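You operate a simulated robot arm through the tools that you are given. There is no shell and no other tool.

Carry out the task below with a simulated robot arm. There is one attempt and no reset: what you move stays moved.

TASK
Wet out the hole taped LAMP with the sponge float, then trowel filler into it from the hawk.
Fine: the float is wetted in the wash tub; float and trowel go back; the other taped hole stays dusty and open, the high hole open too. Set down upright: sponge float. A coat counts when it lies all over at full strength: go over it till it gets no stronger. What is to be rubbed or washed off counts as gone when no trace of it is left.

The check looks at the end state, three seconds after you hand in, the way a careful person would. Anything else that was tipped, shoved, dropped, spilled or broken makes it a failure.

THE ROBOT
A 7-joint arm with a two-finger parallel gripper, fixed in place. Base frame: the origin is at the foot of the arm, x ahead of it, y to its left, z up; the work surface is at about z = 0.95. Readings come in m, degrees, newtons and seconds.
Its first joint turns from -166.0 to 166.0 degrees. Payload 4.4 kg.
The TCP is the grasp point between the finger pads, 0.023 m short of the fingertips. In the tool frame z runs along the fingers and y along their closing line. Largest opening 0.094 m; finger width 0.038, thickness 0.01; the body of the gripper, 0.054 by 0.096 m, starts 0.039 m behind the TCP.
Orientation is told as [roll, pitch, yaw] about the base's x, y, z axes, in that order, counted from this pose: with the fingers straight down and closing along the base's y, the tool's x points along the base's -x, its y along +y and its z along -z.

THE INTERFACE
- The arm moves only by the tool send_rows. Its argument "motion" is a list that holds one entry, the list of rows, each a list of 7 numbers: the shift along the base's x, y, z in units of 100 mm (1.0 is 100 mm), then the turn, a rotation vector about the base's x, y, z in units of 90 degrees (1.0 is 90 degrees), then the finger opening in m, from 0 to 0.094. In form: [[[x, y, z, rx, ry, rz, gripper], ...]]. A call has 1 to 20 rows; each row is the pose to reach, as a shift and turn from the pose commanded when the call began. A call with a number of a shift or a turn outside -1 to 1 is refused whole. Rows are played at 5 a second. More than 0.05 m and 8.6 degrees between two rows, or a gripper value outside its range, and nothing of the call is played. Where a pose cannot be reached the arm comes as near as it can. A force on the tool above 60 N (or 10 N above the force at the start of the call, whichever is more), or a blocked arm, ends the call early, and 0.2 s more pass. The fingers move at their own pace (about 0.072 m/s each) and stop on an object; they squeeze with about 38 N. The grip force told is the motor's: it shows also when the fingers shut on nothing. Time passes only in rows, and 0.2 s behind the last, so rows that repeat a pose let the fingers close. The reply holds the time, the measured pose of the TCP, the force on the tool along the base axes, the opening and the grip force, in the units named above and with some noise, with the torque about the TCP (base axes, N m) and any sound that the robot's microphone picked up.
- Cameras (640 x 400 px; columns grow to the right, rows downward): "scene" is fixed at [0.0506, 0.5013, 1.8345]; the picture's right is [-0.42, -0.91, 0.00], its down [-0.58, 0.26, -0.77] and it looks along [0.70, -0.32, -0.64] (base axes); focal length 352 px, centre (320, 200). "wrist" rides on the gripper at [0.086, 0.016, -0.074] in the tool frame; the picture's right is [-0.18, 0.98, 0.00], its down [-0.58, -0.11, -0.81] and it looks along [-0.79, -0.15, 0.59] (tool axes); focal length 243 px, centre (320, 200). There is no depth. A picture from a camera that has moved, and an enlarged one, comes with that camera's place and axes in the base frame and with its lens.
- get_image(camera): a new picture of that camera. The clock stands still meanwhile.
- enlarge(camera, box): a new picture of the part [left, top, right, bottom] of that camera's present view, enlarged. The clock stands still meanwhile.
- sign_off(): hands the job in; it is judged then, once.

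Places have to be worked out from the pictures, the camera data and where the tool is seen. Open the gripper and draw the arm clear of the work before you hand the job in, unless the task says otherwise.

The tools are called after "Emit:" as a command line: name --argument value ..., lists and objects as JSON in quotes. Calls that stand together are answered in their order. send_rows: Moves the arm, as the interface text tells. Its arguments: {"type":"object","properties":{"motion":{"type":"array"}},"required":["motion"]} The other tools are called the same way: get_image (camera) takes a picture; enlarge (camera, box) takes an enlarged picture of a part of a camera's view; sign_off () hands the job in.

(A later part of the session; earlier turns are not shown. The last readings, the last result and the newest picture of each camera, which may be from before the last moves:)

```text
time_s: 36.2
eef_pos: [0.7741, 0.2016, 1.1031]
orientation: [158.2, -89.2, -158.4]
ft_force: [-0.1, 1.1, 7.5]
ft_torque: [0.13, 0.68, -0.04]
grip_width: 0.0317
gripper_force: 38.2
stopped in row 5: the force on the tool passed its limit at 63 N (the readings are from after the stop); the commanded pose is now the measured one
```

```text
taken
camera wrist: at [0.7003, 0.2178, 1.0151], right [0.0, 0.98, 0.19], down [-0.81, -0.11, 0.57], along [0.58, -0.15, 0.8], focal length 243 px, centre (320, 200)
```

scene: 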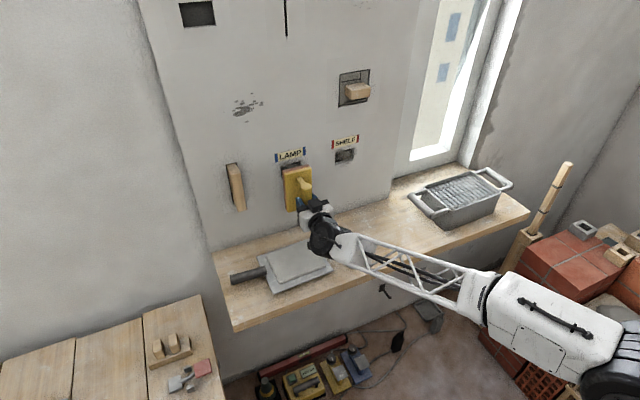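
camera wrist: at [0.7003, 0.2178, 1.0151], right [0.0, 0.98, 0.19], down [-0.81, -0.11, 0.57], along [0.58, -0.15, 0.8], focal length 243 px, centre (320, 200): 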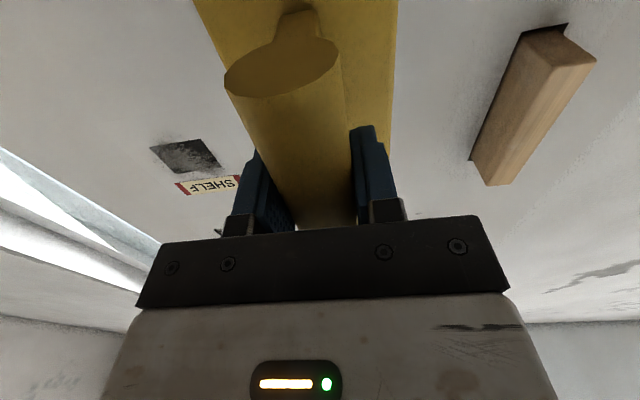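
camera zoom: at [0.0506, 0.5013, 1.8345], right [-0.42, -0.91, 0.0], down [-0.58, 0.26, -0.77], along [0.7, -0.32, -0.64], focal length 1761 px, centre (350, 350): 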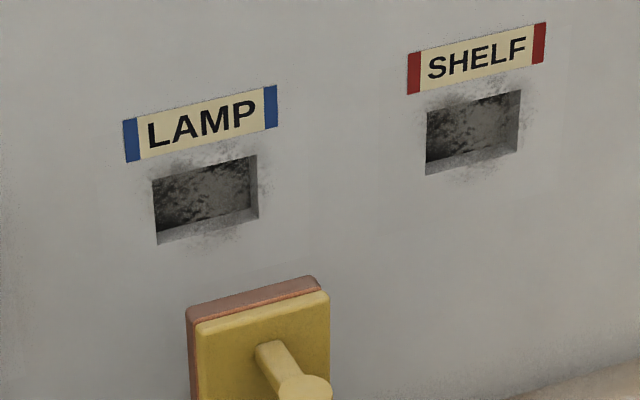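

The call stopped at 63 N: the underside of the gripper (camera box) probably reached the hawk area below. I raise straight up at once and inspect the hawk.

Emit:
send_rows --motion '[[[0, 0, 0.2, 0, 0, 0, 0.0], [0, 0, 0.5, 0, 0, 0, 0.0], [0, 0, 0.8, 0, 0, 0, 0.0], [0, 0, 0.8, 0, 0, 0, 0.0]]]'

Emit:
get_image --camera "scene"

Emit:
enlarge --camera "scene" --box '[200, 200, 360, 300]'

Emit:
enlarge --camera "scene" --box '[250, 130, 378, 210]'

```text
time_s: 37.2
eef_pos: [0.7742, 0.2009, 1.1814]
orientation: [161.1, -89.5, -161.2]
ft_force: [-0.4, -0.6, -1.8]
ft_torque: [0.04, 0.03, 0.01]
grip_width: 0.0316
gripper_force: 37.2
```

```text
taken
```

scene: 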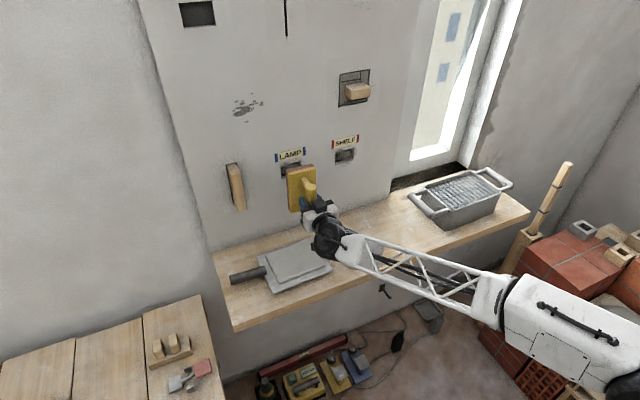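

```text
4.00 times, centred on (280, 250) of scene
camera zoom: at [0.0506, 0.5013, 1.8345], right [-0.42, -0.91, 0.0], down [-0.58, 0.26, -0.77], along [0.7, -0.32, -0.64], focal length 1409 px, centre (480, 0)
```

zoom: 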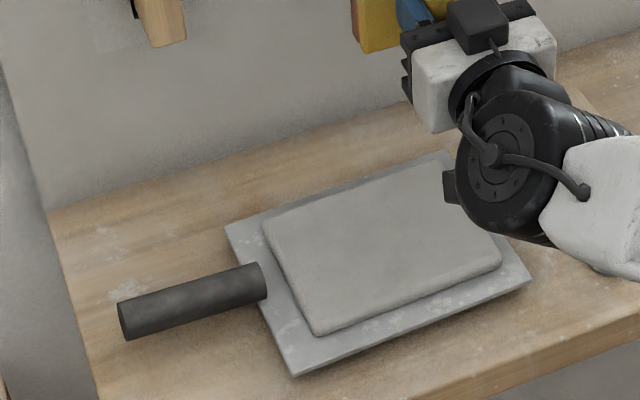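

```text
5.00 times, centred on (314, 170) of scene
camera zoom: at [0.0506, 0.5013, 1.8345], right [-0.42, -0.91, 0.0], down [-0.58, 0.26, -0.77], along [0.7, -0.32, -0.64], focal length 1761 px, centre (350, 350)
```

zoom: 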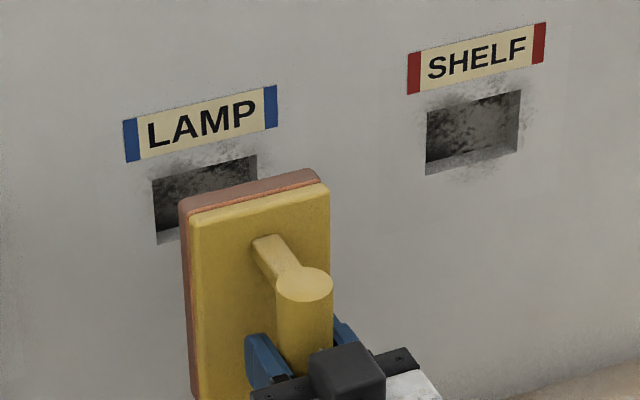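

The hawk looks where it was within a millimetre or so. I slide the float aside at a safe height to inspect the LAMP hole closely.

Emit:
send_rows --motion '[[[-0.1, -0.25, 0.05, 0, 0, 0, 0.0], [-0.2, -0.5, 0.1, 0, 0, 0, 0.0], [-0.2, -0.75, 0.1, 0, 0, 0, 0.0], [-0.2, -0.95, 0.1, 0, 0, 0, 0.0], [-0.2, -0.95, 0.1, 0, 0, 0, 0.0]]]'

Emit:
enlarge --camera "scene" --box '[260, 130, 372, 200]'

Emit:
enlarge --camera "scene" --box '[270, 150, 318, 180]'

Emit:
enlarge --camera "scene" --box '[200, 200, 360, 300]'

```text
time_s: 38.4
eef_pos: [0.7542, 0.1062, 1.192]
orientation: [159.7, -89.4, -159.7]
ft_force: [0.1, -1.0, -1.5]
ft_torque: [0.01, 0.05, 0.01]
grip_width: 0.0315
gripper_force: 38.4
```

```text
5.71 times, centred on (316, 165) of scene
camera zoom: at [0.0506, 0.5013, 1.8345], right [-0.42, -0.91, 0.0], down [-0.58, 0.26, -0.77], along [0.7, -0.32, -0.64], focal length 2012 px, centre (343, 400)
```

zoom: 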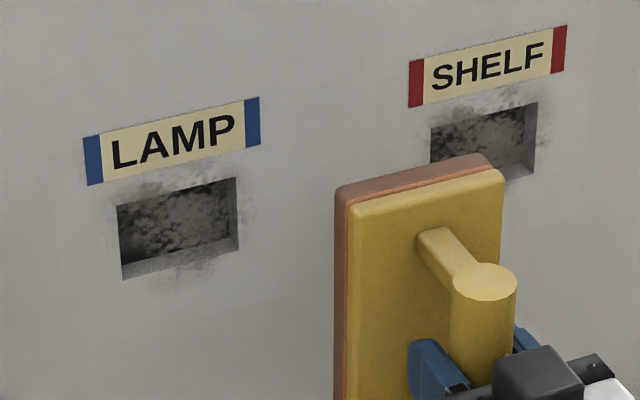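

```text
13.33 times, centred on (294, 165) of scene
camera zoom: at [0.0506, 0.5013, 1.8345], right [-0.42, -0.91, 0.0], down [-0.58, 0.26, -0.77], along [0.7, -0.32, -0.64], focal length 4696 px, centre (667, 667)
```

zoom: 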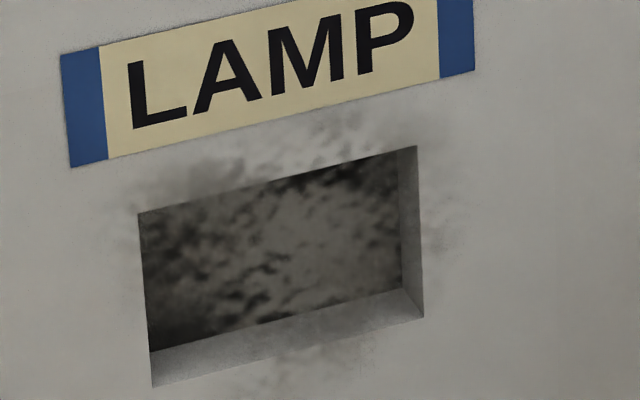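

```text
4.00 times, centred on (280, 250) of scene
camera zoom: at [0.0506, 0.5013, 1.8345], right [-0.42, -0.91, 0.0], down [-0.58, 0.26, -0.77], along [0.7, -0.32, -0.64], focal length 1409 px, centre (480, 0)
```

zoom: 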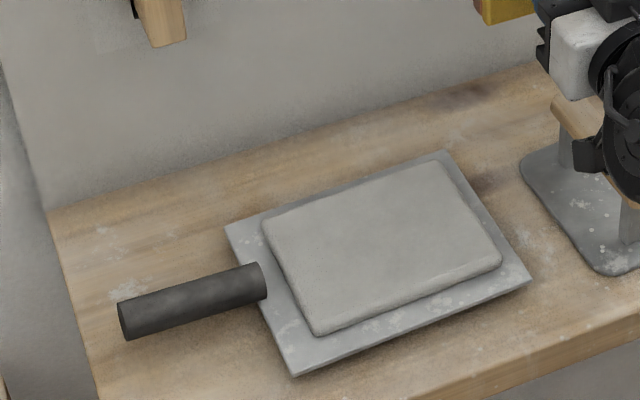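

The hole still looks dry and dusty, so the light rub didn't transfer water; the pressing force had faded. The hawk hasn't visibly moved. I go back over the hole, correct the 0.5° tilt, and press more firmly this time, staying at a height clear of the hawk.

Emit:
send_rows --motion '[[[0, 0.25, -0.05, 0, 0.002, 0, 0.0], [0, 0.5, -0.1, 0, 0.004, 0, 0.0], [0, 0.75, -0.2, 0, 0.006, 0, 0.0], [0.2, 0.94, -0.26, 0, 0.006, 0, 0.0], [0.5, 0.94, -0.26, 0, 0.006, 0, 0.0], [0.75, 0.94, -0.26, 0, 0.006, 0, 0.0], [0.82, 0.94, -0.26, 0, 0.006, 0, 0.0], [0.82, 0.94, -0.26, 0, 0.006, 0, 0.0]]]'

Emit:
enlarge --camera "scene" --box '[250, 130, 378, 210]'

```text
time_s: 40.2
eef_pos: [0.8365, 0.2005, 1.1659]
orientation: [98.9, -89.7, -98.8]
ft_force: [-0.4, -0.8, -1.9]
ft_torque: [0.0, 0.1, 0.01]
grip_width: 0.0317
gripper_force: 37.7
```

```text
5.00 times, centred on (314, 170) of scene
camera zoom: at [0.0506, 0.5013, 1.8345], right [-0.42, -0.91, 0.0], down [-0.58, 0.26, -0.77], along [0.7, -0.32, -0.64], focal length 1761 px, centre (350, 350)
```

zoom: 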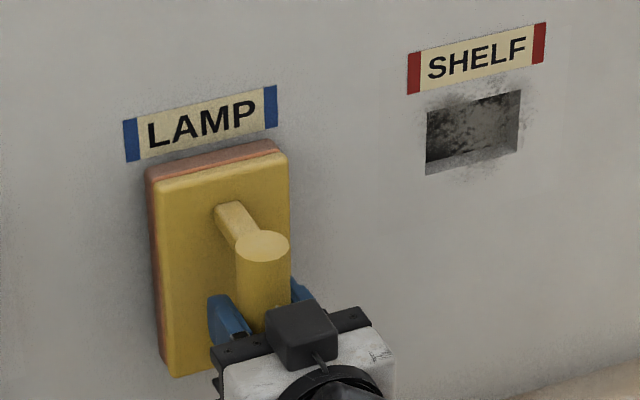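

In position, just short of the wall. I press in until there is a firm contact force.

Emit:
send_rows --motion '[[[0.03, 0, 0, 0, 0, 0, 0.0], [0.06, 0, 0, 0, 0, 0, 0.0], [0.08, 0, 0, 0, 0, 0, 0.0], [0.09, 0, 0, 0, 0, 0, 0.0], [0.09, 0, 0, 0, 0, 0, 0.0], [0.09, 0, 0, 0, 0, 0, 0.0]]]'

```text
time_s: 41.6
eef_pos: [0.8456, 0.2008, 1.1662]
orientation: [92.2, -89.8, -92.2]
ft_force: [-19.3, 4.1, -3.8]
ft_torque: [-0.05, -0.38, 0.07]
grip_width: 0.0317
gripper_force: 37.3
```

About 19 N of contact now. I press a little more and rub in small strokes, keeping pressure on.

Emit:
send_rows --motion '[[[0.015, 0, 0, 0, 0, 0, 0.0], [0.02, 0, 0, 0, 0, 0, 0.0], [0.02, 0.03, 0, 0, 0, 0, 0.0], [0.02, 0.06, 0, 0, 0, 0, 0.0], [0.02, 0.03, 0, 0, 0, 0, 0.0], [0.02, 0, 0, 0, 0, 0, 0.0], [0.02, -0.03, 0, 0, 0, 0, 0.0], [0.02, -0.06, 0, 0, 0, 0, 0.0], [0.02, -0.03, 0, 0, 0, 0, 0.0], [0.02, 0, 0, 0, 0, 0, 0.0]]]'

Emit:
enlarge --camera "scene" --box '[250, 130, 378, 210]'

```text
time_s: 43.8
eef_pos: [0.8464, 0.2013, 1.1659]
orientation: [97.9, -89.9, -98.0]
ft_force: [-0.1, 0.2, -1.0]
ft_torque: [0.0, 0.04, -0.01]
grip_width: 0.0318
gripper_force: 38.1
```

```text
5.00 times, centred on (314, 170) of scene
camera zoom: at [0.0506, 0.5013, 1.8345], right [-0.42, -0.91, 0.0], down [-0.58, 0.26, -0.77], along [0.7, -0.32, -0.64], focal length 1761 px, centre (350, 350)
```

zoom: 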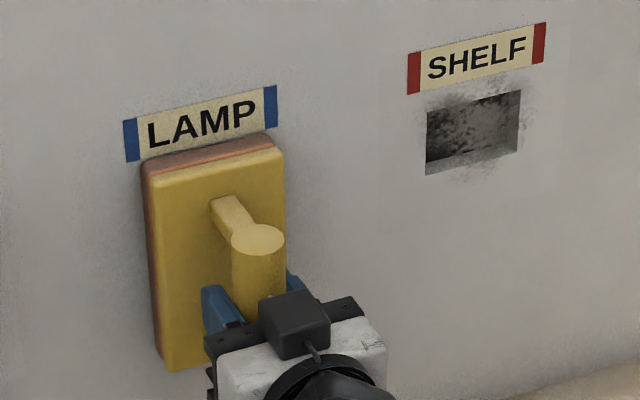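

The pressure relaxed again during the strokes (the handle slides a little in the pads). I back off and slide aside to check whether any water has gone on.

Emit:
send_rows --motion '[[[-0.3, 0, 0, 0, 0, 0, 0.0], [-0.6, -0.2, 0, 0, 0, 0, 0.0], [-0.7, -0.6, 0, 0, 0, 0, 0.0], [-0.7, -0.95, 0, 0, 0, 0, 0.0], [-0.7, -0.95, 0, 0, 0, 0, 0.0]]]'

Emit:
enlarge --camera "scene" --box '[270, 150, 318, 180]'

Emit:
enlarge --camera "scene" --box '[260, 130, 404, 220]'

```text
time_s: 45.0
eef_pos: [0.7757, 0.1074, 1.1659]
orientation: [92.4, -89.8, -92.5]
ft_force: [0.6, -0.4, -1.5]
ft_torque: [0.01, 0.06, -0.02]
grip_width: 0.0319
gripper_force: 38.2
```

```text
13.33 times, centred on (294, 165) of scene
camera zoom: at [0.0506, 0.5013, 1.8345], right [-0.42, -0.91, 0.0], down [-0.58, 0.26, -0.77], along [0.7, -0.32, -0.64], focal length 4696 px, centre (667, 667)
```

zoom: 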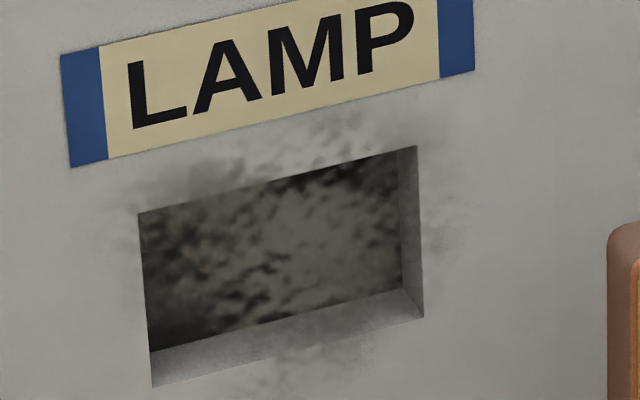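

```text
4.44 times, centred on (332, 175) of scene
camera zoom: at [0.0506, 0.5013, 1.8345], right [-0.42, -0.91, 0.0], down [-0.58, 0.26, -0.77], along [0.7, -0.32, -0.64], focal length 1565 px, centre (267, 311)
```

zoom: 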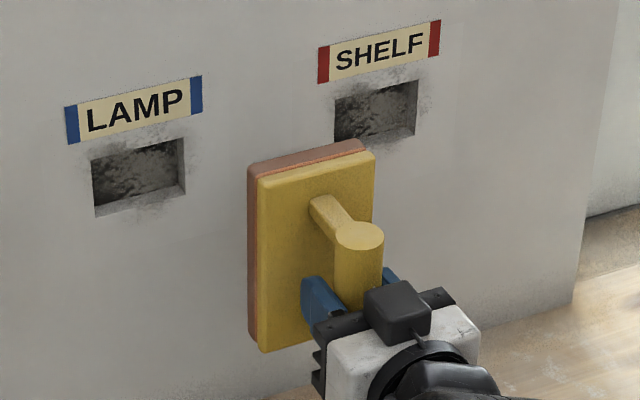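

Still dry: no visible change in the hole. I'll centre the pad's middle over the hole (z≈1.196) and use longer strokes while creeping in to hold pressure.

Emit:
send_rows --motion '[[[0, 0.3, 0.1, 0, 0, 0, 0.0], [0, 0.6, 0.2, 0, 0, 0, 0.0], [0, 0.92, 0.3, 0, 0, 0, 0.0], [0.3, 0.92, 0.3, 0, 0, 0, 0.0], [0.6, 0.92, 0.3, 0, 0, 0, 0.0], [0.67, 0.92, 0.3, 0, 0, 0, 0.0], [0.7, 0.92, 0.3, 0, 0, 0, 0.0], [0.72, 0.92, 0.3, 0, 0, 0, 0.0], [0.72, 0.92, 0.3, 0, 0, 0, 0.0]]]'

```text
time_s: 47.0
eef_pos: [0.8489, 0.1977, 1.1957]
orientation: [106.3, -89.7, -106.3]
ft_force: [-27.6, 1.4, -1.5]
ft_torque: [-0.04, -0.11, 0.01]
grip_width: 0.0317
gripper_force: 38.3
```

Firm contact of 28 N, centred on the hole. I make a slow stroke sideways and read the force.

Emit:
send_rows --motion '[[[0, 0.05, 0, 0, 0, 0, 0.0], [0, 0.1, 0, 0, 0, 0, 0.0], [0, 0.15, 0, 0, 0, 0, 0.0]]]'

Emit:
enlarge --camera "scene" --box '[250, 130, 378, 210]'

```text
time_s: 47.8
eef_pos: [0.8481, 0.2128, 1.1962]
orientation: [90.6, -89.8, -90.7]
ft_force: [-2.1, -1.1, -1.4]
ft_torque: [0.09, -0.16, 0.03]
grip_width: 0.0316
gripper_force: 37.8
```

```text
5.00 times, centred on (314, 170) of scene
camera zoom: at [0.0506, 0.5013, 1.8345], right [-0.42, -0.91, 0.0], down [-0.58, 0.26, -0.77], along [0.7, -0.32, -0.64], focal length 1761 px, centre (350, 350)
```

zoom: 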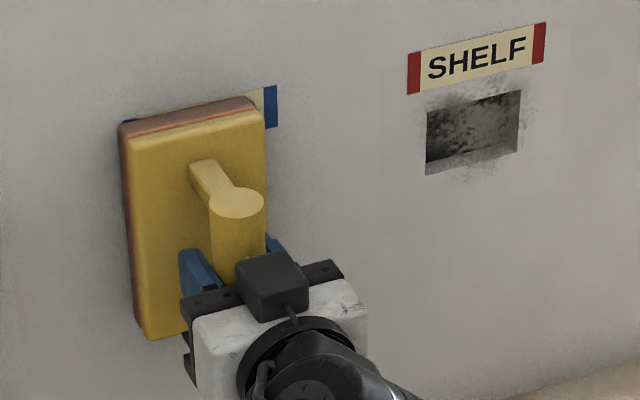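

Pressure falls as it slides, so I keep stroking while feeding in slightly to keep it in touch, then look.

Emit:
send_rows --motion '[[[0.01, 0, 0, 0, 0, 0, 0.0], [0.015, -0.1, 0, 0, 0, 0, 0.0], [0.02, -0.2, 0, 0, 0, 0, 0.0], [0.025, -0.3, 0, 0, 0, 0, 0.0], [0.03, -0.2, 0, 0, 0, 0, 0.0], [0.035, -0.1, 0, 0, 0, 0, 0.0], [0.04, 0, 0, 0, 0, 0, 0.0]]]'

Emit:
send_rows --motion '[[[-0.3, -0.1, 0, 0, 0, 0, 0.0], [-0.6, -0.3, 0, 0, 0, 0, 0.0], [-0.7, -0.7, 0, 0, 0, 0, 0.0], [-0.7, -1, 0, 0, 0, 0, 0.0], [-0.7, -1, 0, 0, 0, 0, 0.0]]]'

Emit:
enlarge --camera "scene" --box '[270, 140, 334, 180]'

```text
time_s: 49.4
eef_pos: [0.8527, 0.2121, 1.1949]
orientation: [89.3, -89.8, -89.4]
ft_force: [-14.6, -5.9, -1.4]
ft_torque: [-0.01, 0.03, 0.12]
grip_width: 0.0311
gripper_force: 38.5
```

```text
time_s: 50.6
eef_pos: [0.7818, 0.1123, 1.1966]
orientation: [94.1, -89.8, -94.1]
ft_force: [-0.5, -0.7, -1.1]
ft_torque: [-0.02, 0.06, -0.01]
grip_width: 0.0316
gripper_force: 38.0
```

```text
10.00 times, centred on (302, 160) of scene
camera zoom: at [0.0506, 0.5013, 1.8345], right [-0.42, -0.91, 0.0], down [-0.58, 0.26, -0.77], along [0.7, -0.32, -0.64], focal length 3522 px, centre (500, 600)
```

zoom: 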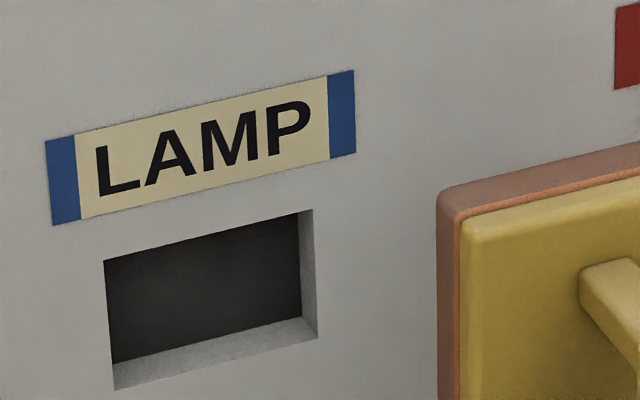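

The hole is now evenly dark with the dust gone; centring the pad worked. I record its present look closely, then go over it again to be sure it gets no stronger.

Emit:
enlarge --camera "scene" --box '[270, 150, 318, 180]'

Emit:
send_rows --motion '[[[0.1, 0.3, 0, 0, 0, 0, 0.0], [0.2, 0.6, 0, 0, 0, 0, 0.0], [0.3, 0.86, 0, 0, 0, 0, 0.0], [0.6, 0.86, 0, 0, 0, 0, 0.0], [0.68, 0.86, 0, 0, 0, 0, 0.0], [0.71, 0.86, 0, 0, 0, 0, 0.0], [0.72, 0.86, 0, 0, 0, 0, 0.0], [0.72, 0.86, 0, 0, 0, 0, 0.0]]]'

```text
13.33 times, centred on (294, 165) of scene
camera zoom: at [0.0506, 0.5013, 1.8345], right [-0.42, -0.91, 0.0], down [-0.58, 0.26, -0.77], along [0.7, -0.32, -0.64], focal length 4696 px, centre (667, 667)
```

zoom: 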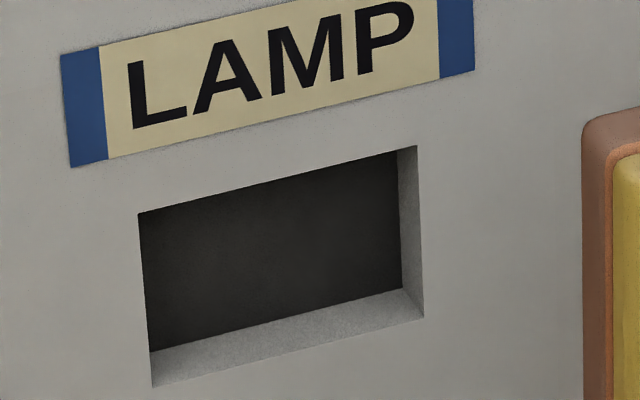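

```text
time_s: 52.4
eef_pos: [0.8553, 0.1995, 1.1974]
orientation: [106.4, -89.9, -106.4]
ft_force: [-27.6, 4.6, 1.0]
ft_torque: [-0.04, -0.07, -0.01]
grip_width: 0.0317
gripper_force: 37.5
```

In firm contact again at 28 N, centred. I do another set of strokes sideways and vertical with light feed.

Emit:
send_rows --motion '[[[0, 0.08, 0, 0, 0, 0, 0.0], [0.005, 0.16, 0, 0, 0, 0, 0.0], [0.01, 0.08, 0, 0, 0, 0, 0.0], [0.015, 0, 0, 0, 0, 0, 0.0], [0.02, -0.08, 0, 0, 0, 0, 0.0], [0.02, -0.16, 0, 0, 0, 0, 0.0], [0.02, -0.08, 0, 0, 0, 0, 0.0], [0.02, 0, 0, 0, 0, 0, 0.0], [0.025, 0, 0.06, 0, 0, 0, 0.0], [0.025, 0, 0, 0, 0, 0, 0.0], [0.03, 0, -0.08, 0, 0, 0, 0.0], [0.03, 0, -0.16, 0, 0, 0, 0.0], [0.03, 0, -0.08, 0, 0, 0, 0.0], [0.03, 0, 0, 0, 0, 0, 0.0]]]'

Emit:
send_rows --motion '[[[-0.3, 0, 0, 0, 0, 0, 0.0], [-0.6, -0.2, 0, 0, 0, 0, 0.0], [-0.7, -0.6, 0, 0, 0, 0, 0.0], [-0.7, -1, 0, 0, 0, 0, 0.0], [-0.7, -1, 0, 0, 0, 0, 0.0]]]'

Emit:
enlarge --camera "scene" --box '[270, 150, 318, 180]'

Emit:
enlarge --camera "scene" --box '[250, 130, 410, 230]'

```text
time_s: 55.4
eef_pos: [0.8584, 0.1984, 1.1952]
orientation: [98.8, -89.8, -98.9]
ft_force: [0.3, 0.0, -1.1]
ft_torque: [-0.01, 0.07, 0.01]
grip_width: 0.0317
gripper_force: 38.4
```

```text
time_s: 56.6
eef_pos: [0.7875, 0.0972, 1.1953]
orientation: [97.2, -89.8, -97.2]
ft_force: [0.2, 0.0, -2.4]
ft_torque: [0.02, 0.07, -0.02]
grip_width: 0.0319
gripper_force: 37.9
```

```text
13.33 times, centred on (294, 165) of scene
camera zoom: at [0.0506, 0.5013, 1.8345], right [-0.42, -0.91, 0.0], down [-0.58, 0.26, -0.77], along [0.7, -0.32, -0.64], focal length 4696 px, centre (667, 667)
```

zoom: 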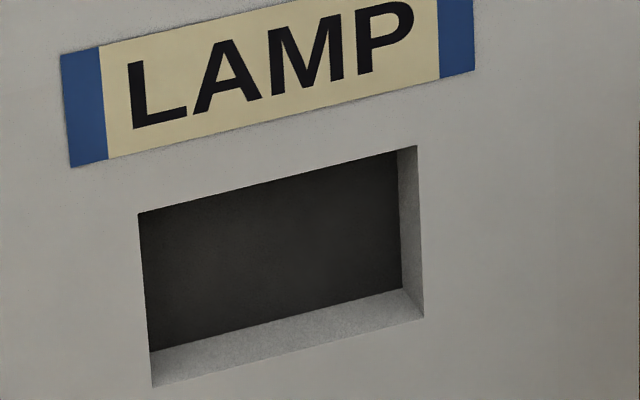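

```text
4.00 times, centred on (330, 180) of scene
camera zoom: at [0.0506, 0.5013, 1.8345], right [-0.42, -0.91, 0.0], down [-0.58, 0.26, -0.77], along [0.7, -0.32, -0.64], focal length 1409 px, centre (280, 280)
```

zoom: 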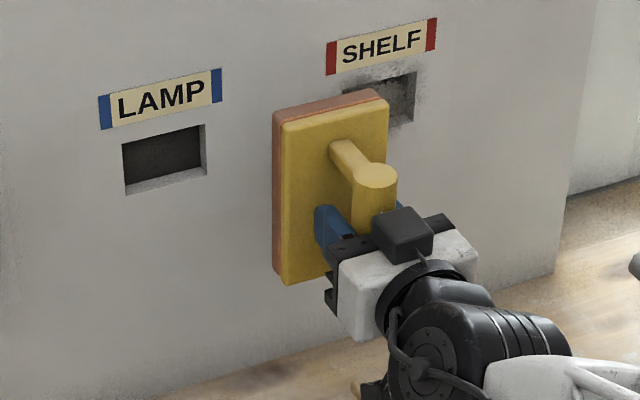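

The second pass made no difference, so the wetting is at full strength; SHELF is untouched and still dusty. Now I take the float back: first draw away from the wall and rise.

Emit:
send_rows --motion '[[[-0.3, -0.1, 0.15, 0, 0, 0, 0.0], [-0.6, -0.2, 0.3, 0, 0, 0, 0.0], [-0.9, -0.3, 0.45, 0, 0, 0, 0.0], [-1, -0.4, 0.6, 0, 0, 0, 0.0]]]'

Emit:
send_rows --motion '[[[-0.1, -0.12, 0.05, 0, 0.0833, 0, 0.0], [-0.2, -0.25, 0.1, 0, 0.1667, 0, 0.0], [-0.3, -0.37, 0.1, 0, 0.25, 0, 0.0], [-0.3, -0.5, 0.1, 0, 0.3333, 0, 0.0], [-0.3, -0.6, 0.1, 0, 0.4167, 0, 0.0], [-0.3, -0.7, 0.1, 0, 0.5, 0, 0.0]]]'

Emit:
send_rows --motion '[[[0, -0.15, 0, 0, 0.0833, 0, 0.0], [0, -0.3, 0, 0, 0.1667, 0, 0.0], [0, -0.45, 0, 0, 0.25, 0, 0.0], [0, -0.6, 0, 0, 0.3333, 0, 0.0], [0, -0.7, 0, 0, 0.4167, 0, 0.0], [0, -0.78, 0, 0, 0.5, 0, 0.0], [0, -0.78, 0, 0, 0.5, 0, 0.0]]]'

Emit:
get_image --camera "scene"

Emit:
get_image --camera "wrist"

```text
time_s: 57.6
eef_pos: [0.688, 0.0579, 1.255]
orientation: [84.7, -89.7, -84.8]
ft_force: [0.6, 0.9, -1.7]
ft_torque: [0.01, 0.04, 0.01]
grip_width: 0.0316
gripper_force: 38.1
```

```text
time_s: 59.2
eef_pos: [0.5603, -0.0354, 1.4058]
orientation: [-20.5, -57.6, 13.7]
ft_force: [0.8, 0.4, -2.2]
ft_torque: [-0.05, 0.01, 0.01]
grip_width: 0.0314
gripper_force: 37.0
out of reach, approached as far as the arm can: row 4, 5
stopped in row 6: the arm was blocked; the commanded pose is now the measured one
```

```text
time_s: 60.8
eef_pos: [0.5611, -0.1136, 1.4071]
orientation: [-10.5, -13.0, 7.5]
ft_force: [-0.1, 0.2, -1.4]
ft_torque: [-0.01, 0.0, -0.02]
grip_width: 0.0318
gripper_force: 37.5
```

```text
taken
```

scene: 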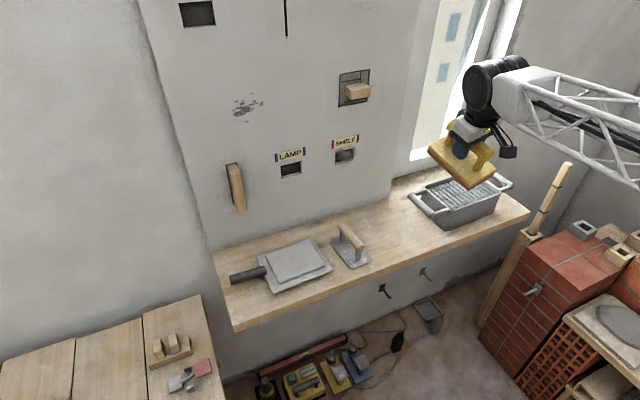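

```text
taken
camera wrist: at [0.4578, -0.0983, 1.4544], right [0.09, 0.99, -0.13], down [0.38, 0.09, 0.92], along [0.92, -0.13, -0.36], focal length 243 px, centre (320, 200)
```

wrist: 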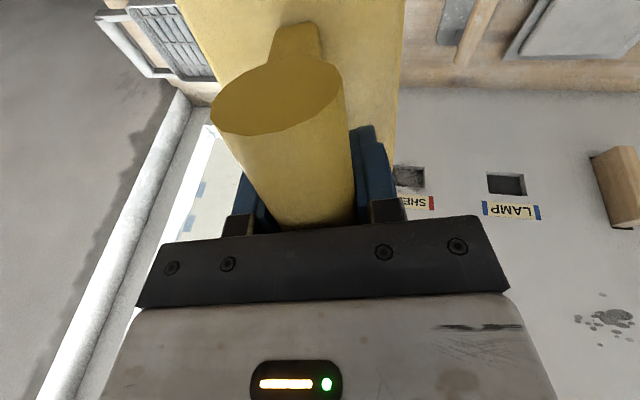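

The arm reconfigured mid-way and ended a bit tilted at about 1.41 m, but the float is still held and nothing was touched. I level the tool and move back above the float's original place.

Emit:
send_rows --motion '[[[0.2, 0.06, -0.1, 0.027, 0.038, -0.0174, 0.0], [0.4, 0.12, -0.25, 0.053, 0.0757, -0.0348, 0.0], [0.6, 0.18, -0.4, 0.08, 0.1136, -0.052, 0.0], [0.8, 0.22, -0.55, 0.1066, 0.1514, -0.0695, 0.0], [0.96, 0.22, -0.7, 0.1066, 0.1514, -0.0695, 0.0], [0.96, 0.22, -0.7, 0.1066, 0.1514, -0.0695, 0.0]]]'

Emit:
get_image --camera "scene"

```text
time_s: 62.2
eef_pos: [0.6581, -0.0921, 1.3353]
orientation: [0.0, -0.1, -0.1]
ft_force: [1.3, 0.7, -2.6]
ft_torque: [0.01, -0.01, -0.03]
grip_width: 0.0317
gripper_force: 38.1
```

```text
taken
```

scene: 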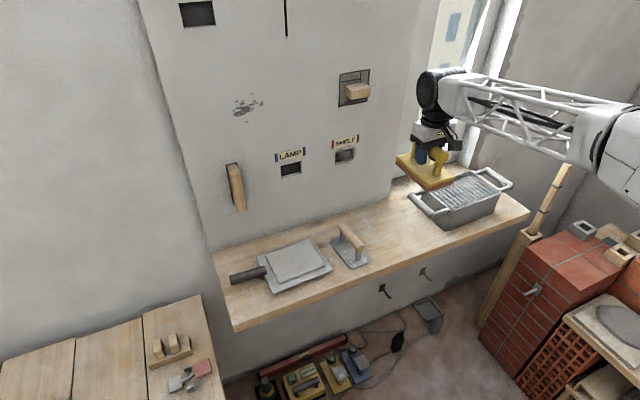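

Level again. I move over the spot and down to about 10 cm above it, then check how the float hangs.

Emit:
send_rows --motion '[[[0.3, 0, -0.2, 0, 0, 0, 0.0], [0.6, 0, -0.4, 0, 0, 0, 0.0], [0.85, 0.01, -0.6, 0, 0, 0, 0.0], [0.95, 0.01, -0.9, 0, 0, 0, 0.0], [0.95, 0.01, -1, 0, 0, 0, 0.0]]]'

Emit:
send_rows --motion '[[[0, 0, -0.4, 0, 0, 0, 0.0], [0, 0, -0.8, 0, 0, 0, 0.0], [0, 0, -0.95, 0, 0, 0, 0.0], [0, 0, -0.95, 0, 0, 0, 0.0]]]'

Emit:
enlarge --camera "scene" --box '[320, 130, 480, 230]'

Emit:
get_image --camera "wrist"

```text
time_s: 63.4
eef_pos: [0.753, -0.0912, 1.2347]
orientation: [0.0, -0.1, 0.0]
ft_force: [0.5, -0.8, -1.0]
ft_torque: [0.03, -0.02, -0.03]
grip_width: 0.0316
gripper_force: 38.3
```

```text
time_s: 64.4
eef_pos: [0.752, -0.0909, 1.1396]
orientation: [0.0, 0.0, 0.1]
ft_force: [-0.7, -0.7, -2.8]
ft_torque: [0.02, -0.01, 0.02]
grip_width: 0.0317
gripper_force: 37.8
```

```text
4.00 times, centred on (400, 180) of scene
camera zoom: at [0.0506, 0.5013, 1.8345], right [-0.42, -0.91, 0.0], down [-0.58, 0.26, -0.77], along [0.7, -0.32, -0.64], focal length 1409 px, centre (0, 280)
```

zoom: 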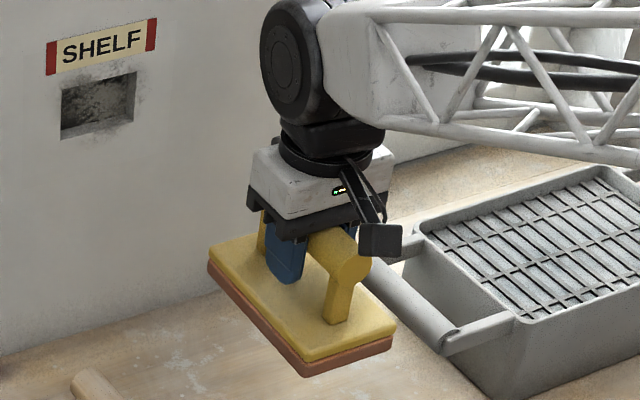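

```text
taken
camera wrist: at [0.6657, -0.0751, 1.2138], right [0.18, 0.98, 0.0], down [0.58, -0.11, 0.81], along [0.79, -0.15, -0.59], focal length 243 px, centre (320, 200)
```

wrist: 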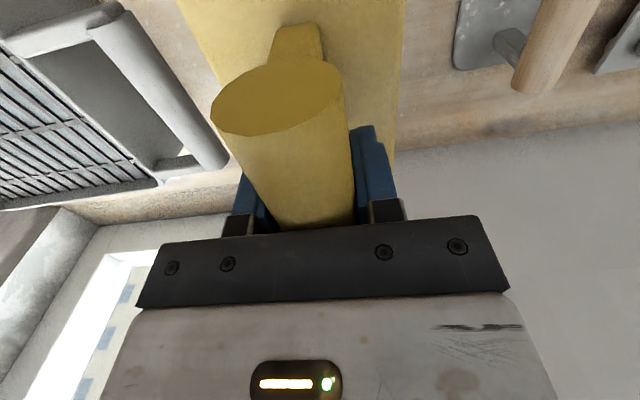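

The float hangs level with the sponge bottom about 73 mm below the TCP. I lower it to just above the shelf, then creep to contact.

Emit:
send_rows --motion '[[[-0.03, 0, -0.3, 0, 0, 0, 0.0], [-0.03, 0, -0.6, 0, 0, 0, 0.0], [-0.03, 0, -0.9, 0, 0, 0, 0.0], [-0.03, 0, -1.0, 0, 0, 0, 0.0], [-0.03, 0, -1.0, 0, 0, 0, 0.0]]]'

Emit:
send_rows --motion '[[[0, 0, -0.05, 0, 0, 0, 0.0], [0, 0, -0.1, 0, 0, 0, 0.0], [0, 0, -0.13, 0, 0, 0, 0.0], [0, 0, -0.15, 0, 0, 0, 0.0], [0, 0, -0.15, 0, 0, 0, 0.0]]]'

Emit:
enlarge --camera "scene" --box '[320, 150, 480, 250]'

```text
time_s: 65.6
eef_pos: [0.7494, -0.0914, 1.0392]
orientation: [0.0, 0.0, 0.0]
ft_force: [-0.5, -0.6, -1.0]
ft_torque: [0.02, 0.01, 0.03]
grip_width: 0.0318
gripper_force: 38.1
```

```text
time_s: 66.8
eef_pos: [0.7496, -0.091, 1.0262]
orientation: [0.0, 0.0, 0.0]
ft_force: [-0.4, 0.4, -0.9]
ft_torque: [0.01, -0.01, 0.01]
grip_width: 0.0315
gripper_force: 38.2
```

```text
4.00 times, centred on (400, 200) of scene
camera zoom: at [0.0506, 0.5013, 1.8345], right [-0.42, -0.91, 0.0], down [-0.58, 0.26, -0.77], along [0.7, -0.32, -0.64], focal length 1409 px, centre (0, 200)
```

zoom: 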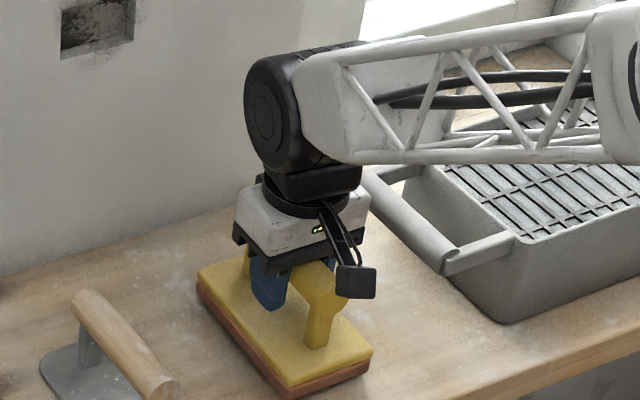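

Still no contact at z=1.026. I creep down the last few millimetres.

Emit:
send_rows --motion '[[[0, 0, -0.02, 0, 0, 0, 0.0], [0, 0, -0.04, 0, 0, 0, 0.0], [0, 0, -0.04, 0, 0, 0, 0.0]]]'

```text
time_s: 67.6
eef_pos: [0.7491, -0.09, 1.0212]
orientation: [0.0, 0.0, 0.0]
ft_force: [-0.5, -0.4, -1.1]
ft_torque: [0.0, 0.01, 0.02]
grip_width: 0.0315
gripper_force: 37.7
```

Emit:
send_rows --motion '[[[0, 0, -0.015, 0, 0, 0, 0.0], [0, 0, -0.03, 0, 0, 0, 0.0], [0, 0, -0.03, 0, 0, 0, 0.0]]]'

```text
time_s: 68.4
eef_pos: [0.7497, -0.0923, 1.019]
orientation: [0.1, 0.1, 0.0]
ft_force: [0.5, 0.1, -0.9]
ft_torque: [0.02, 0.05, -0.01]
grip_width: 0.0317
gripper_force: 38.1
```

No clear contact yet at z≈1.019; I creep 2 mm at a time further.

Emit:
send_rows --motion '[[[0, 0, -0.02, 0, 0, 0, 0.0], [0, 0, -0.02, 0, 0, 0, 0.0]]]'

Emit:
enlarge --camera "scene" --box '[340, 190, 436, 250]'

```text
time_s: 69.0
eef_pos: [0.7491, -0.0905, 1.017]
orientation: [0.1, -0.1, 0.0]
ft_force: [-2.7, -0.9, 16.9]
ft_torque: [0.0, 0.84, 0.0]
grip_width: 0.0316
gripper_force: 38.0
```

```text
6.67 times, centred on (388, 220) of scene
camera zoom: at [0.0506, 0.5013, 1.8345], right [-0.42, -0.91, 0.0], down [-0.58, 0.26, -0.77], along [0.7, -0.32, -0.64], focal length 2348 px, centre (-133, 67)
```

zoom: 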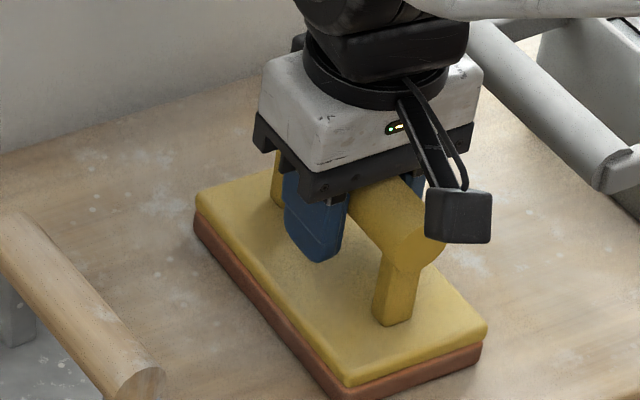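

Contact at z=1.017. I ease up 1 mm and open the fingers to release the float.

Emit:
send_rows --motion '[[[0, 0, 0.01, 0, 0, 0, 0.0], [0, 0, 0.01, 0, 0, 0, 0.04], [0, 0, 0.01, 0, 0, 0, 0.06], [0, 0, 0.01, 0, 0, 0, 0.08], [0, 0, 0.01, 0, 0, 0, 0.094], [0, 0, 0.01, 0, 0, 0, 0.094], [0, 0, 0.01, 0, 0, 0, 0.094]]]'

Emit:
enlarge --camera "scene" --box '[340, 190, 436, 250]'

Emit:
get_image --camera "wrist"

```text
time_s: 70.6
eef_pos: [0.7505, -0.0905, 1.018]
orientation: [-0.1, 0.0, 0.0]
ft_force: [-1.5, 1.0, 0.5]
ft_torque: [0.01, -0.04, -0.03]
grip_width: 0.0942
gripper_force: 0.0
```

```text
6.67 times, centred on (388, 220) of scene
camera zoom: at [0.0506, 0.5013, 1.8345], right [-0.42, -0.91, 0.0], down [-0.58, 0.26, -0.77], along [0.7, -0.32, -0.64], focal length 2348 px, centre (-133, 67)
```

zoom: 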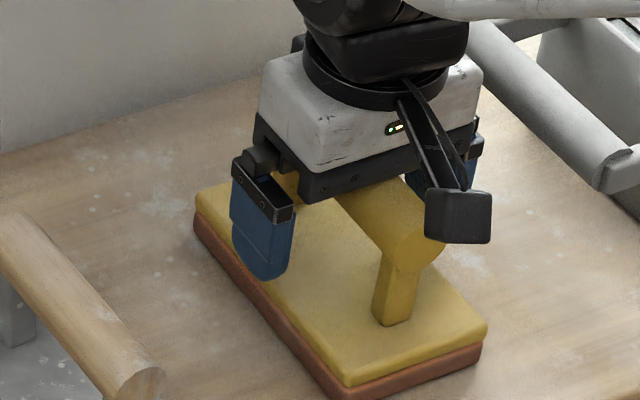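

```text
taken
camera wrist: at [0.6629, -0.075, 1.0911], right [0.18, 0.98, 0.0], down [0.58, -0.11, 0.81], along [0.79, -0.15, -0.59], focal length 243 px, centre (320, 200)
```

wrist: 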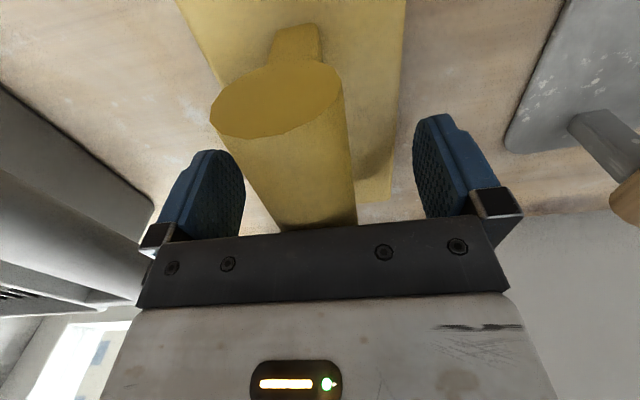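

The float stands flat on its sponge at its old spot. I rise straight up and move over the trowel.

Emit:
send_rows --motion '[[[0, 0, 0.2, 0, 0, 0, 0.094], [0, 0, 0.5, 0, 0, 0, 0.094], [0, 0, 0.9, 0, 0, 0, 0.094], [0, 0, 1, 0, 0, 0, 0.094]]]'

Emit:
send_rows --motion '[[[0, 0.2, 0.3, 0, 0, 0, 0.094], [0, 0.5, 0.6, 0, 0, 0, 0.094], [-0.05, 0.9, 0.8, 0, 0, 0, 0.094], [-0.05, 1, 0.8, 0, 0, 0, 0.094]]]'

Emit:
send_rows --motion '[[[0, 0.3, 0, 0, 0, 0, 0.094], [0, 0.6, 0, 0, 0, 0, 0.094], [0, 0.6, 0, 0, 0, 0, 0.094]]]'

Emit:
get_image --camera "wrist"

Emit:
get_image --camera "scene"

```text
time_s: 71.6
eef_pos: [0.7502, -0.0913, 1.1173]
orientation: [0.0, 0.0, 0.0]
ft_force: [0.3, 0.2, -0.3]
ft_torque: [-0.01, 0.03, 0.0]
grip_width: 0.0941
gripper_force: 0.0
```

```text
time_s: 72.6
eef_pos: [0.744, 0.008, 1.1974]
orientation: [0.0, 0.0, 0.0]
ft_force: [-0.3, 0.2, -0.4]
ft_torque: [0.0, -0.01, -0.04]
grip_width: 0.0941
gripper_force: 0.0
```

```text
time_s: 73.4
eef_pos: [0.744, 0.068, 1.1977]
orientation: [0.1, 0.0, 0.0]
ft_force: [-0.2, 0.6, 0.2]
ft_torque: [0.01, -0.02, 0.01]
grip_width: 0.0942
gripper_force: 0.0
```

```text
taken
camera wrist: at [0.6572, 0.0851, 1.2714], right [0.18, 0.98, 0.0], down [0.58, -0.11, 0.81], along [0.79, -0.15, -0.59], focal length 243 px, centre (320, 200)
```

wrist: 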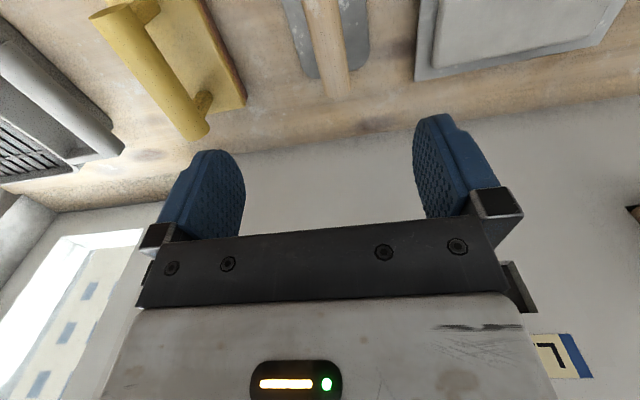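

```text
taken
```

scene: 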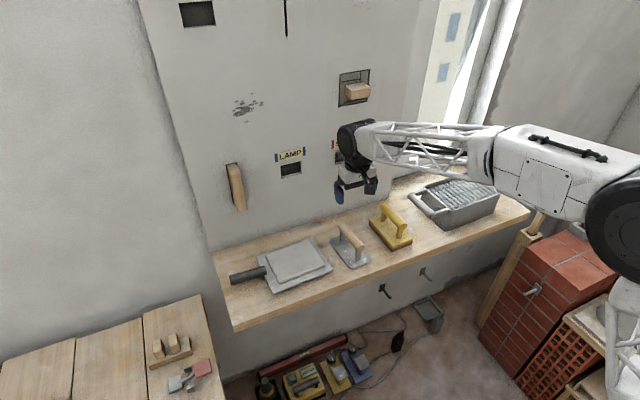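

The trowel handle appears at y≈0.075. I shift slightly, descend to about z=1.10 and re-measure.

Emit:
send_rows --motion '[[[0, 0.06, -0.3, 0, 0, 0, 0.094], [0, 0.06, -0.7, 0, 0, 0, 0.094], [0, 0.06, -0.95, 0, 0, 0, 0.094], [0, 0.06, -0.95, 0, 0, 0, 0.094]]]'

Emit:
get_image --camera "wrist"

Emit:
enlarge --camera "scene" --box '[280, 170, 440, 270]'

```text
time_s: 74.4
eef_pos: [0.7447, 0.0748, 1.1019]
orientation: [-0.1, 0.0, 0.0]
ft_force: [-0.1, -0.7, -0.5]
ft_torque: [0.04, 0.0, -0.01]
grip_width: 0.0938
gripper_force: 0.0
```

```text
taken
camera wrist: at [0.6581, 0.0907, 1.1765], right [0.18, 0.98, 0.0], down [0.58, -0.11, 0.81], along [0.79, -0.15, -0.59], focal length 243 px, centre (320, 200)
```

wrist: 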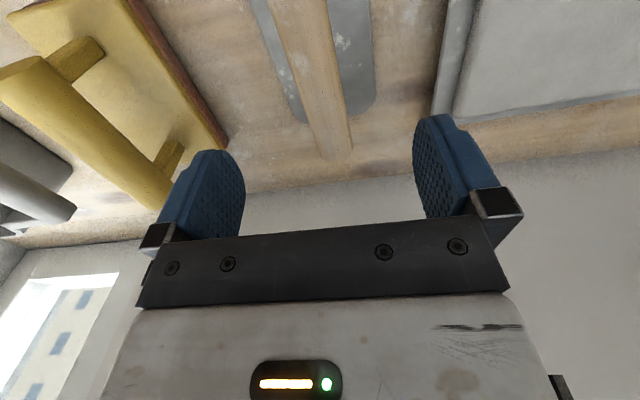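

```text
4.00 times, centred on (360, 220) of scene
camera zoom: at [0.0506, 0.5013, 1.8345], right [-0.42, -0.91, 0.0], down [-0.58, 0.26, -0.77], along [0.7, -0.32, -0.64], focal length 1409 px, centre (160, 120)
```

zoom: 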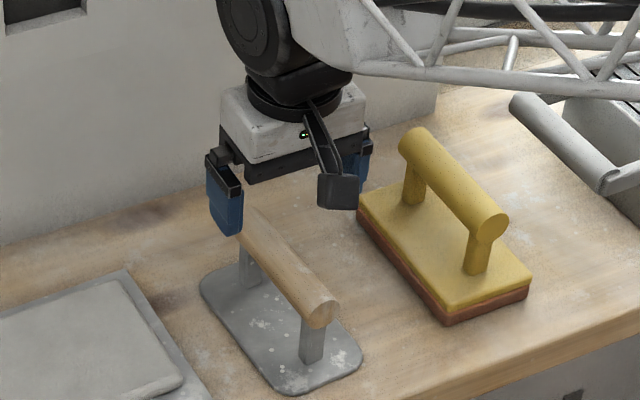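

Handle confirmed at y≈0.075, x 0.69–0.80, axis about z≈1.02. I descend to grip it deep (TCP ≈1.005).

Emit:
send_rows --motion '[[[0, 0, -0.3, 0, 0, 0, 0.094], [0, 0, -0.6, 0, 0, 0, 0.094], [0, 0, -0.8, 0, 0, 0, 0.094], [0, 0, -0.9, 0, 0, 0, 0.094], [0, 0, -0.96, 0, 0, 0, 0.094], [0, 0, -0.96, 0, 0, 0, 0.094]]]'

Emit:
enlarge --camera "scene" --box '[290, 190, 418, 270]'

Emit:
get_image --camera "wrist"

```text
time_s: 75.8
eef_pos: [0.7448, 0.0755, 1.0068]
orientation: [0.0, 0.0, 0.0]
ft_force: [0.2, 0.2, -0.6]
ft_torque: [0.03, -0.01, -0.01]
grip_width: 0.0937
gripper_force: 0.1
```

```text
5.00 times, centred on (354, 230) of scene
camera zoom: at [0.0506, 0.5013, 1.8345], right [-0.42, -0.91, 0.0], down [-0.58, 0.26, -0.77], along [0.7, -0.32, -0.64], focal length 1761 px, centre (150, 50)
```

zoom: 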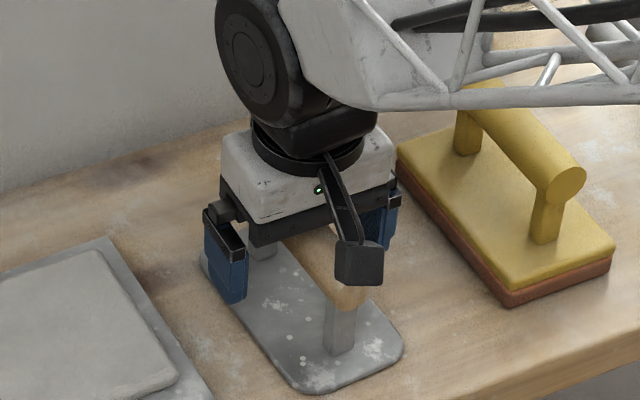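

```text
taken
camera wrist: at [0.6574, 0.0913, 1.0799], right [0.18, 0.98, 0.0], down [0.58, -0.11, 0.81], along [0.79, -0.15, -0.59], focal length 243 px, centre (320, 200)
```

wrist: 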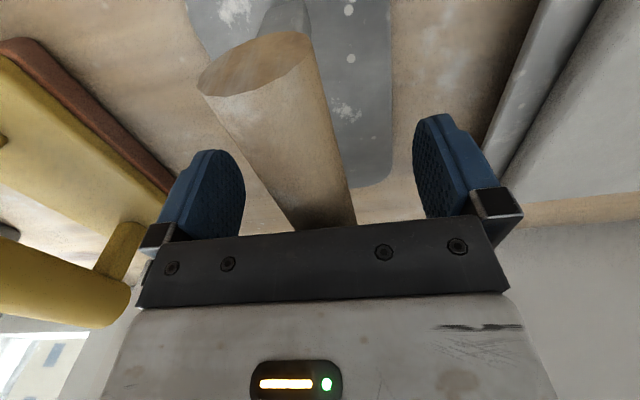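

The fingers straddle the handle, which is yawed about 1° relative to the gripper. I turn by 1° and close.

Emit:
send_rows --motion '[[[0, 0, 0, 0, 0, 0.011, 0.094], [0, 0, 0, 0, 0, 0.011, 0.06], [0, 0, 0, 0, 0, 0.011, 0.03], [0, 0, 0, 0, 0, 0.011, 0.0], [0, 0, 0, 0, 0, 0.011, 0.0], [0, 0, 0, 0, 0, 0.011, 0.0], [0, 0, 0, 0, 0, 0.011, 0.0]]]'

Emit:
enlarge --camera "scene" --box '[290, 190, 418, 270]'

```text
time_s: 77.4
eef_pos: [0.743, 0.0747, 1.0073]
orientation: [-0.1, 0.0, 1.1]
ft_force: [-0.1, -0.3, 1.1]
ft_torque: [0.05, -0.01, -0.12]
grip_width: 0.0297
gripper_force: 38.3
```

```text
5.00 times, centred on (354, 230) of scene
camera zoom: at [0.0506, 0.5013, 1.8345], right [-0.42, -0.91, 0.0], down [-0.58, 0.26, -0.77], along [0.7, -0.32, -0.64], focal length 1761 px, centre (150, 50)
```

zoom: 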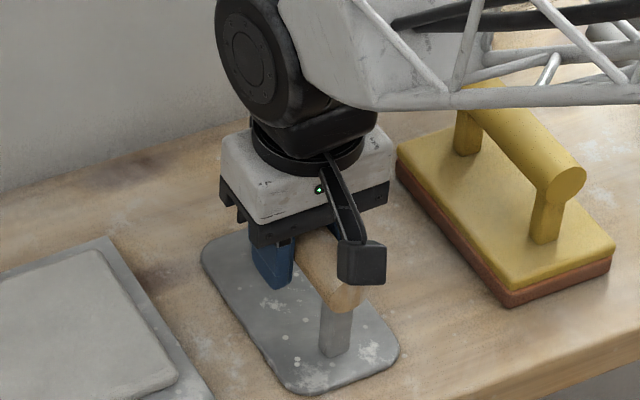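

Trowel gripped at 29.7 mm, face about 57 mm below the TCP. I lift it straight up and check it.

Emit:
send_rows --motion '[[[0, 0, 0.1, 0, 0, 0, 0.0], [0, 0, 0.4, 0, 0, 0, 0.0], [0, 0, 0.8, 0, 0, 0, 0.0], [0, 0, 1, 0, 0, 0, 0.0], [0, 0, 1, 0, 0, 0, 0.0]]]'

Emit:
send_rows --motion '[[[0.05, 0.3, 0.15, 0, 0, -0.003, 0.0], [0.1, 0.6, 0.2, 0, 0, -0.006, 0.0], [0.15, 0.95, 0.2, 0, 0, -0.009, 0.0], [0.15, 0.95, 0.2, 0, 0, -0.011, 0.0]]]'

Emit:
send_rows --motion '[[[0.05, 0.45, 0, 0, 0, 0, 0.0], [0.08, 0.9, 0, 0, 0, 0, 0.0], [0.08, 0.9, 0, 0, 0, 0, 0.0]]]'

Emit:
get_image --camera "scene"

Emit:
enlarge --camera "scene" --box '[210, 180, 370, 280]'

Emit:
get_image --camera "wrist"

```text
time_s: 78.6
eef_pos: [0.7439, 0.0748, 1.1066]
orientation: [0.0, 0.0, 1.0]
ft_force: [-0.4, 0.3, -2.7]
ft_torque: [0.01, 0.0, 0.01]
grip_width: 0.0295
gripper_force: 38.2
```

```text
time_s: 79.6
eef_pos: [0.7606, 0.1719, 1.1257]
orientation: [0.0, 0.0, 0.0]
ft_force: [0.2, -0.2, -2.2]
ft_torque: [-0.01, -0.01, -0.01]
grip_width: 0.0296
gripper_force: 38.3
```

```text
time_s: 80.4
eef_pos: [0.7673, 0.261, 1.126]
orientation: [0.0, 0.0, 0.0]
ft_force: [-0.3, -0.6, -2.2]
ft_torque: [0.02, -0.02, -0.01]
grip_width: 0.0295
gripper_force: 38.0
```

```text
taken
```

scene: 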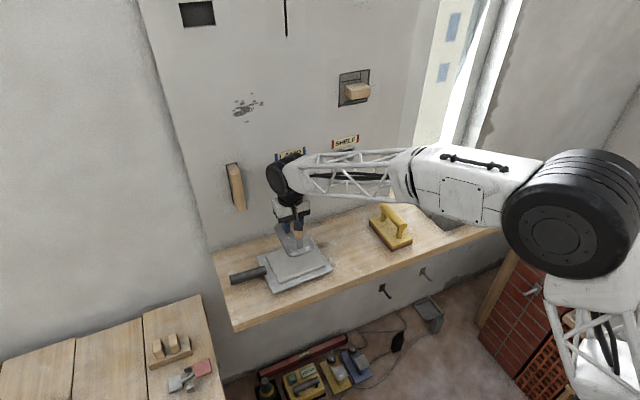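

```text
4.00 times, centred on (290, 230) of scene
camera zoom: at [0.0506, 0.5013, 1.8345], right [-0.42, -0.91, 0.0], down [-0.58, 0.26, -0.77], along [0.7, -0.32, -0.64], focal length 1409 px, centre (440, 80)
```

zoom: 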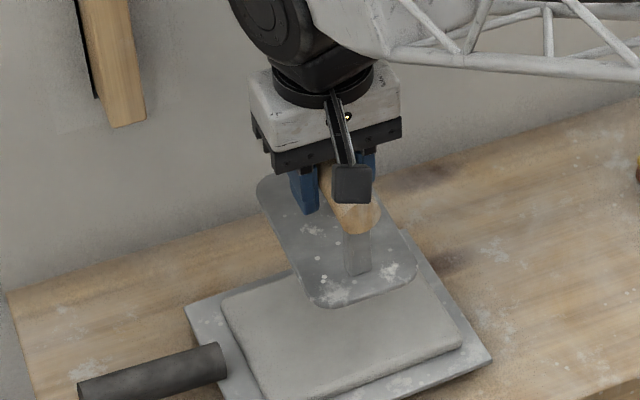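

```text
taken
camera wrist: at [0.6812, 0.2767, 1.1999], right [0.18, 0.98, 0.0], down [0.58, -0.11, 0.81], along [0.79, -0.15, -0.59], focal length 243 px, centre (320, 200)
```

wrist: 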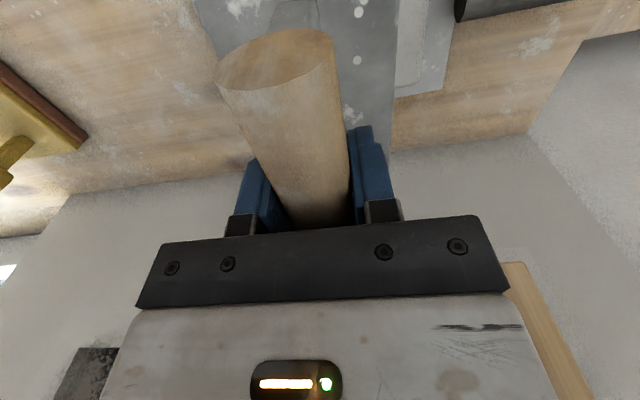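

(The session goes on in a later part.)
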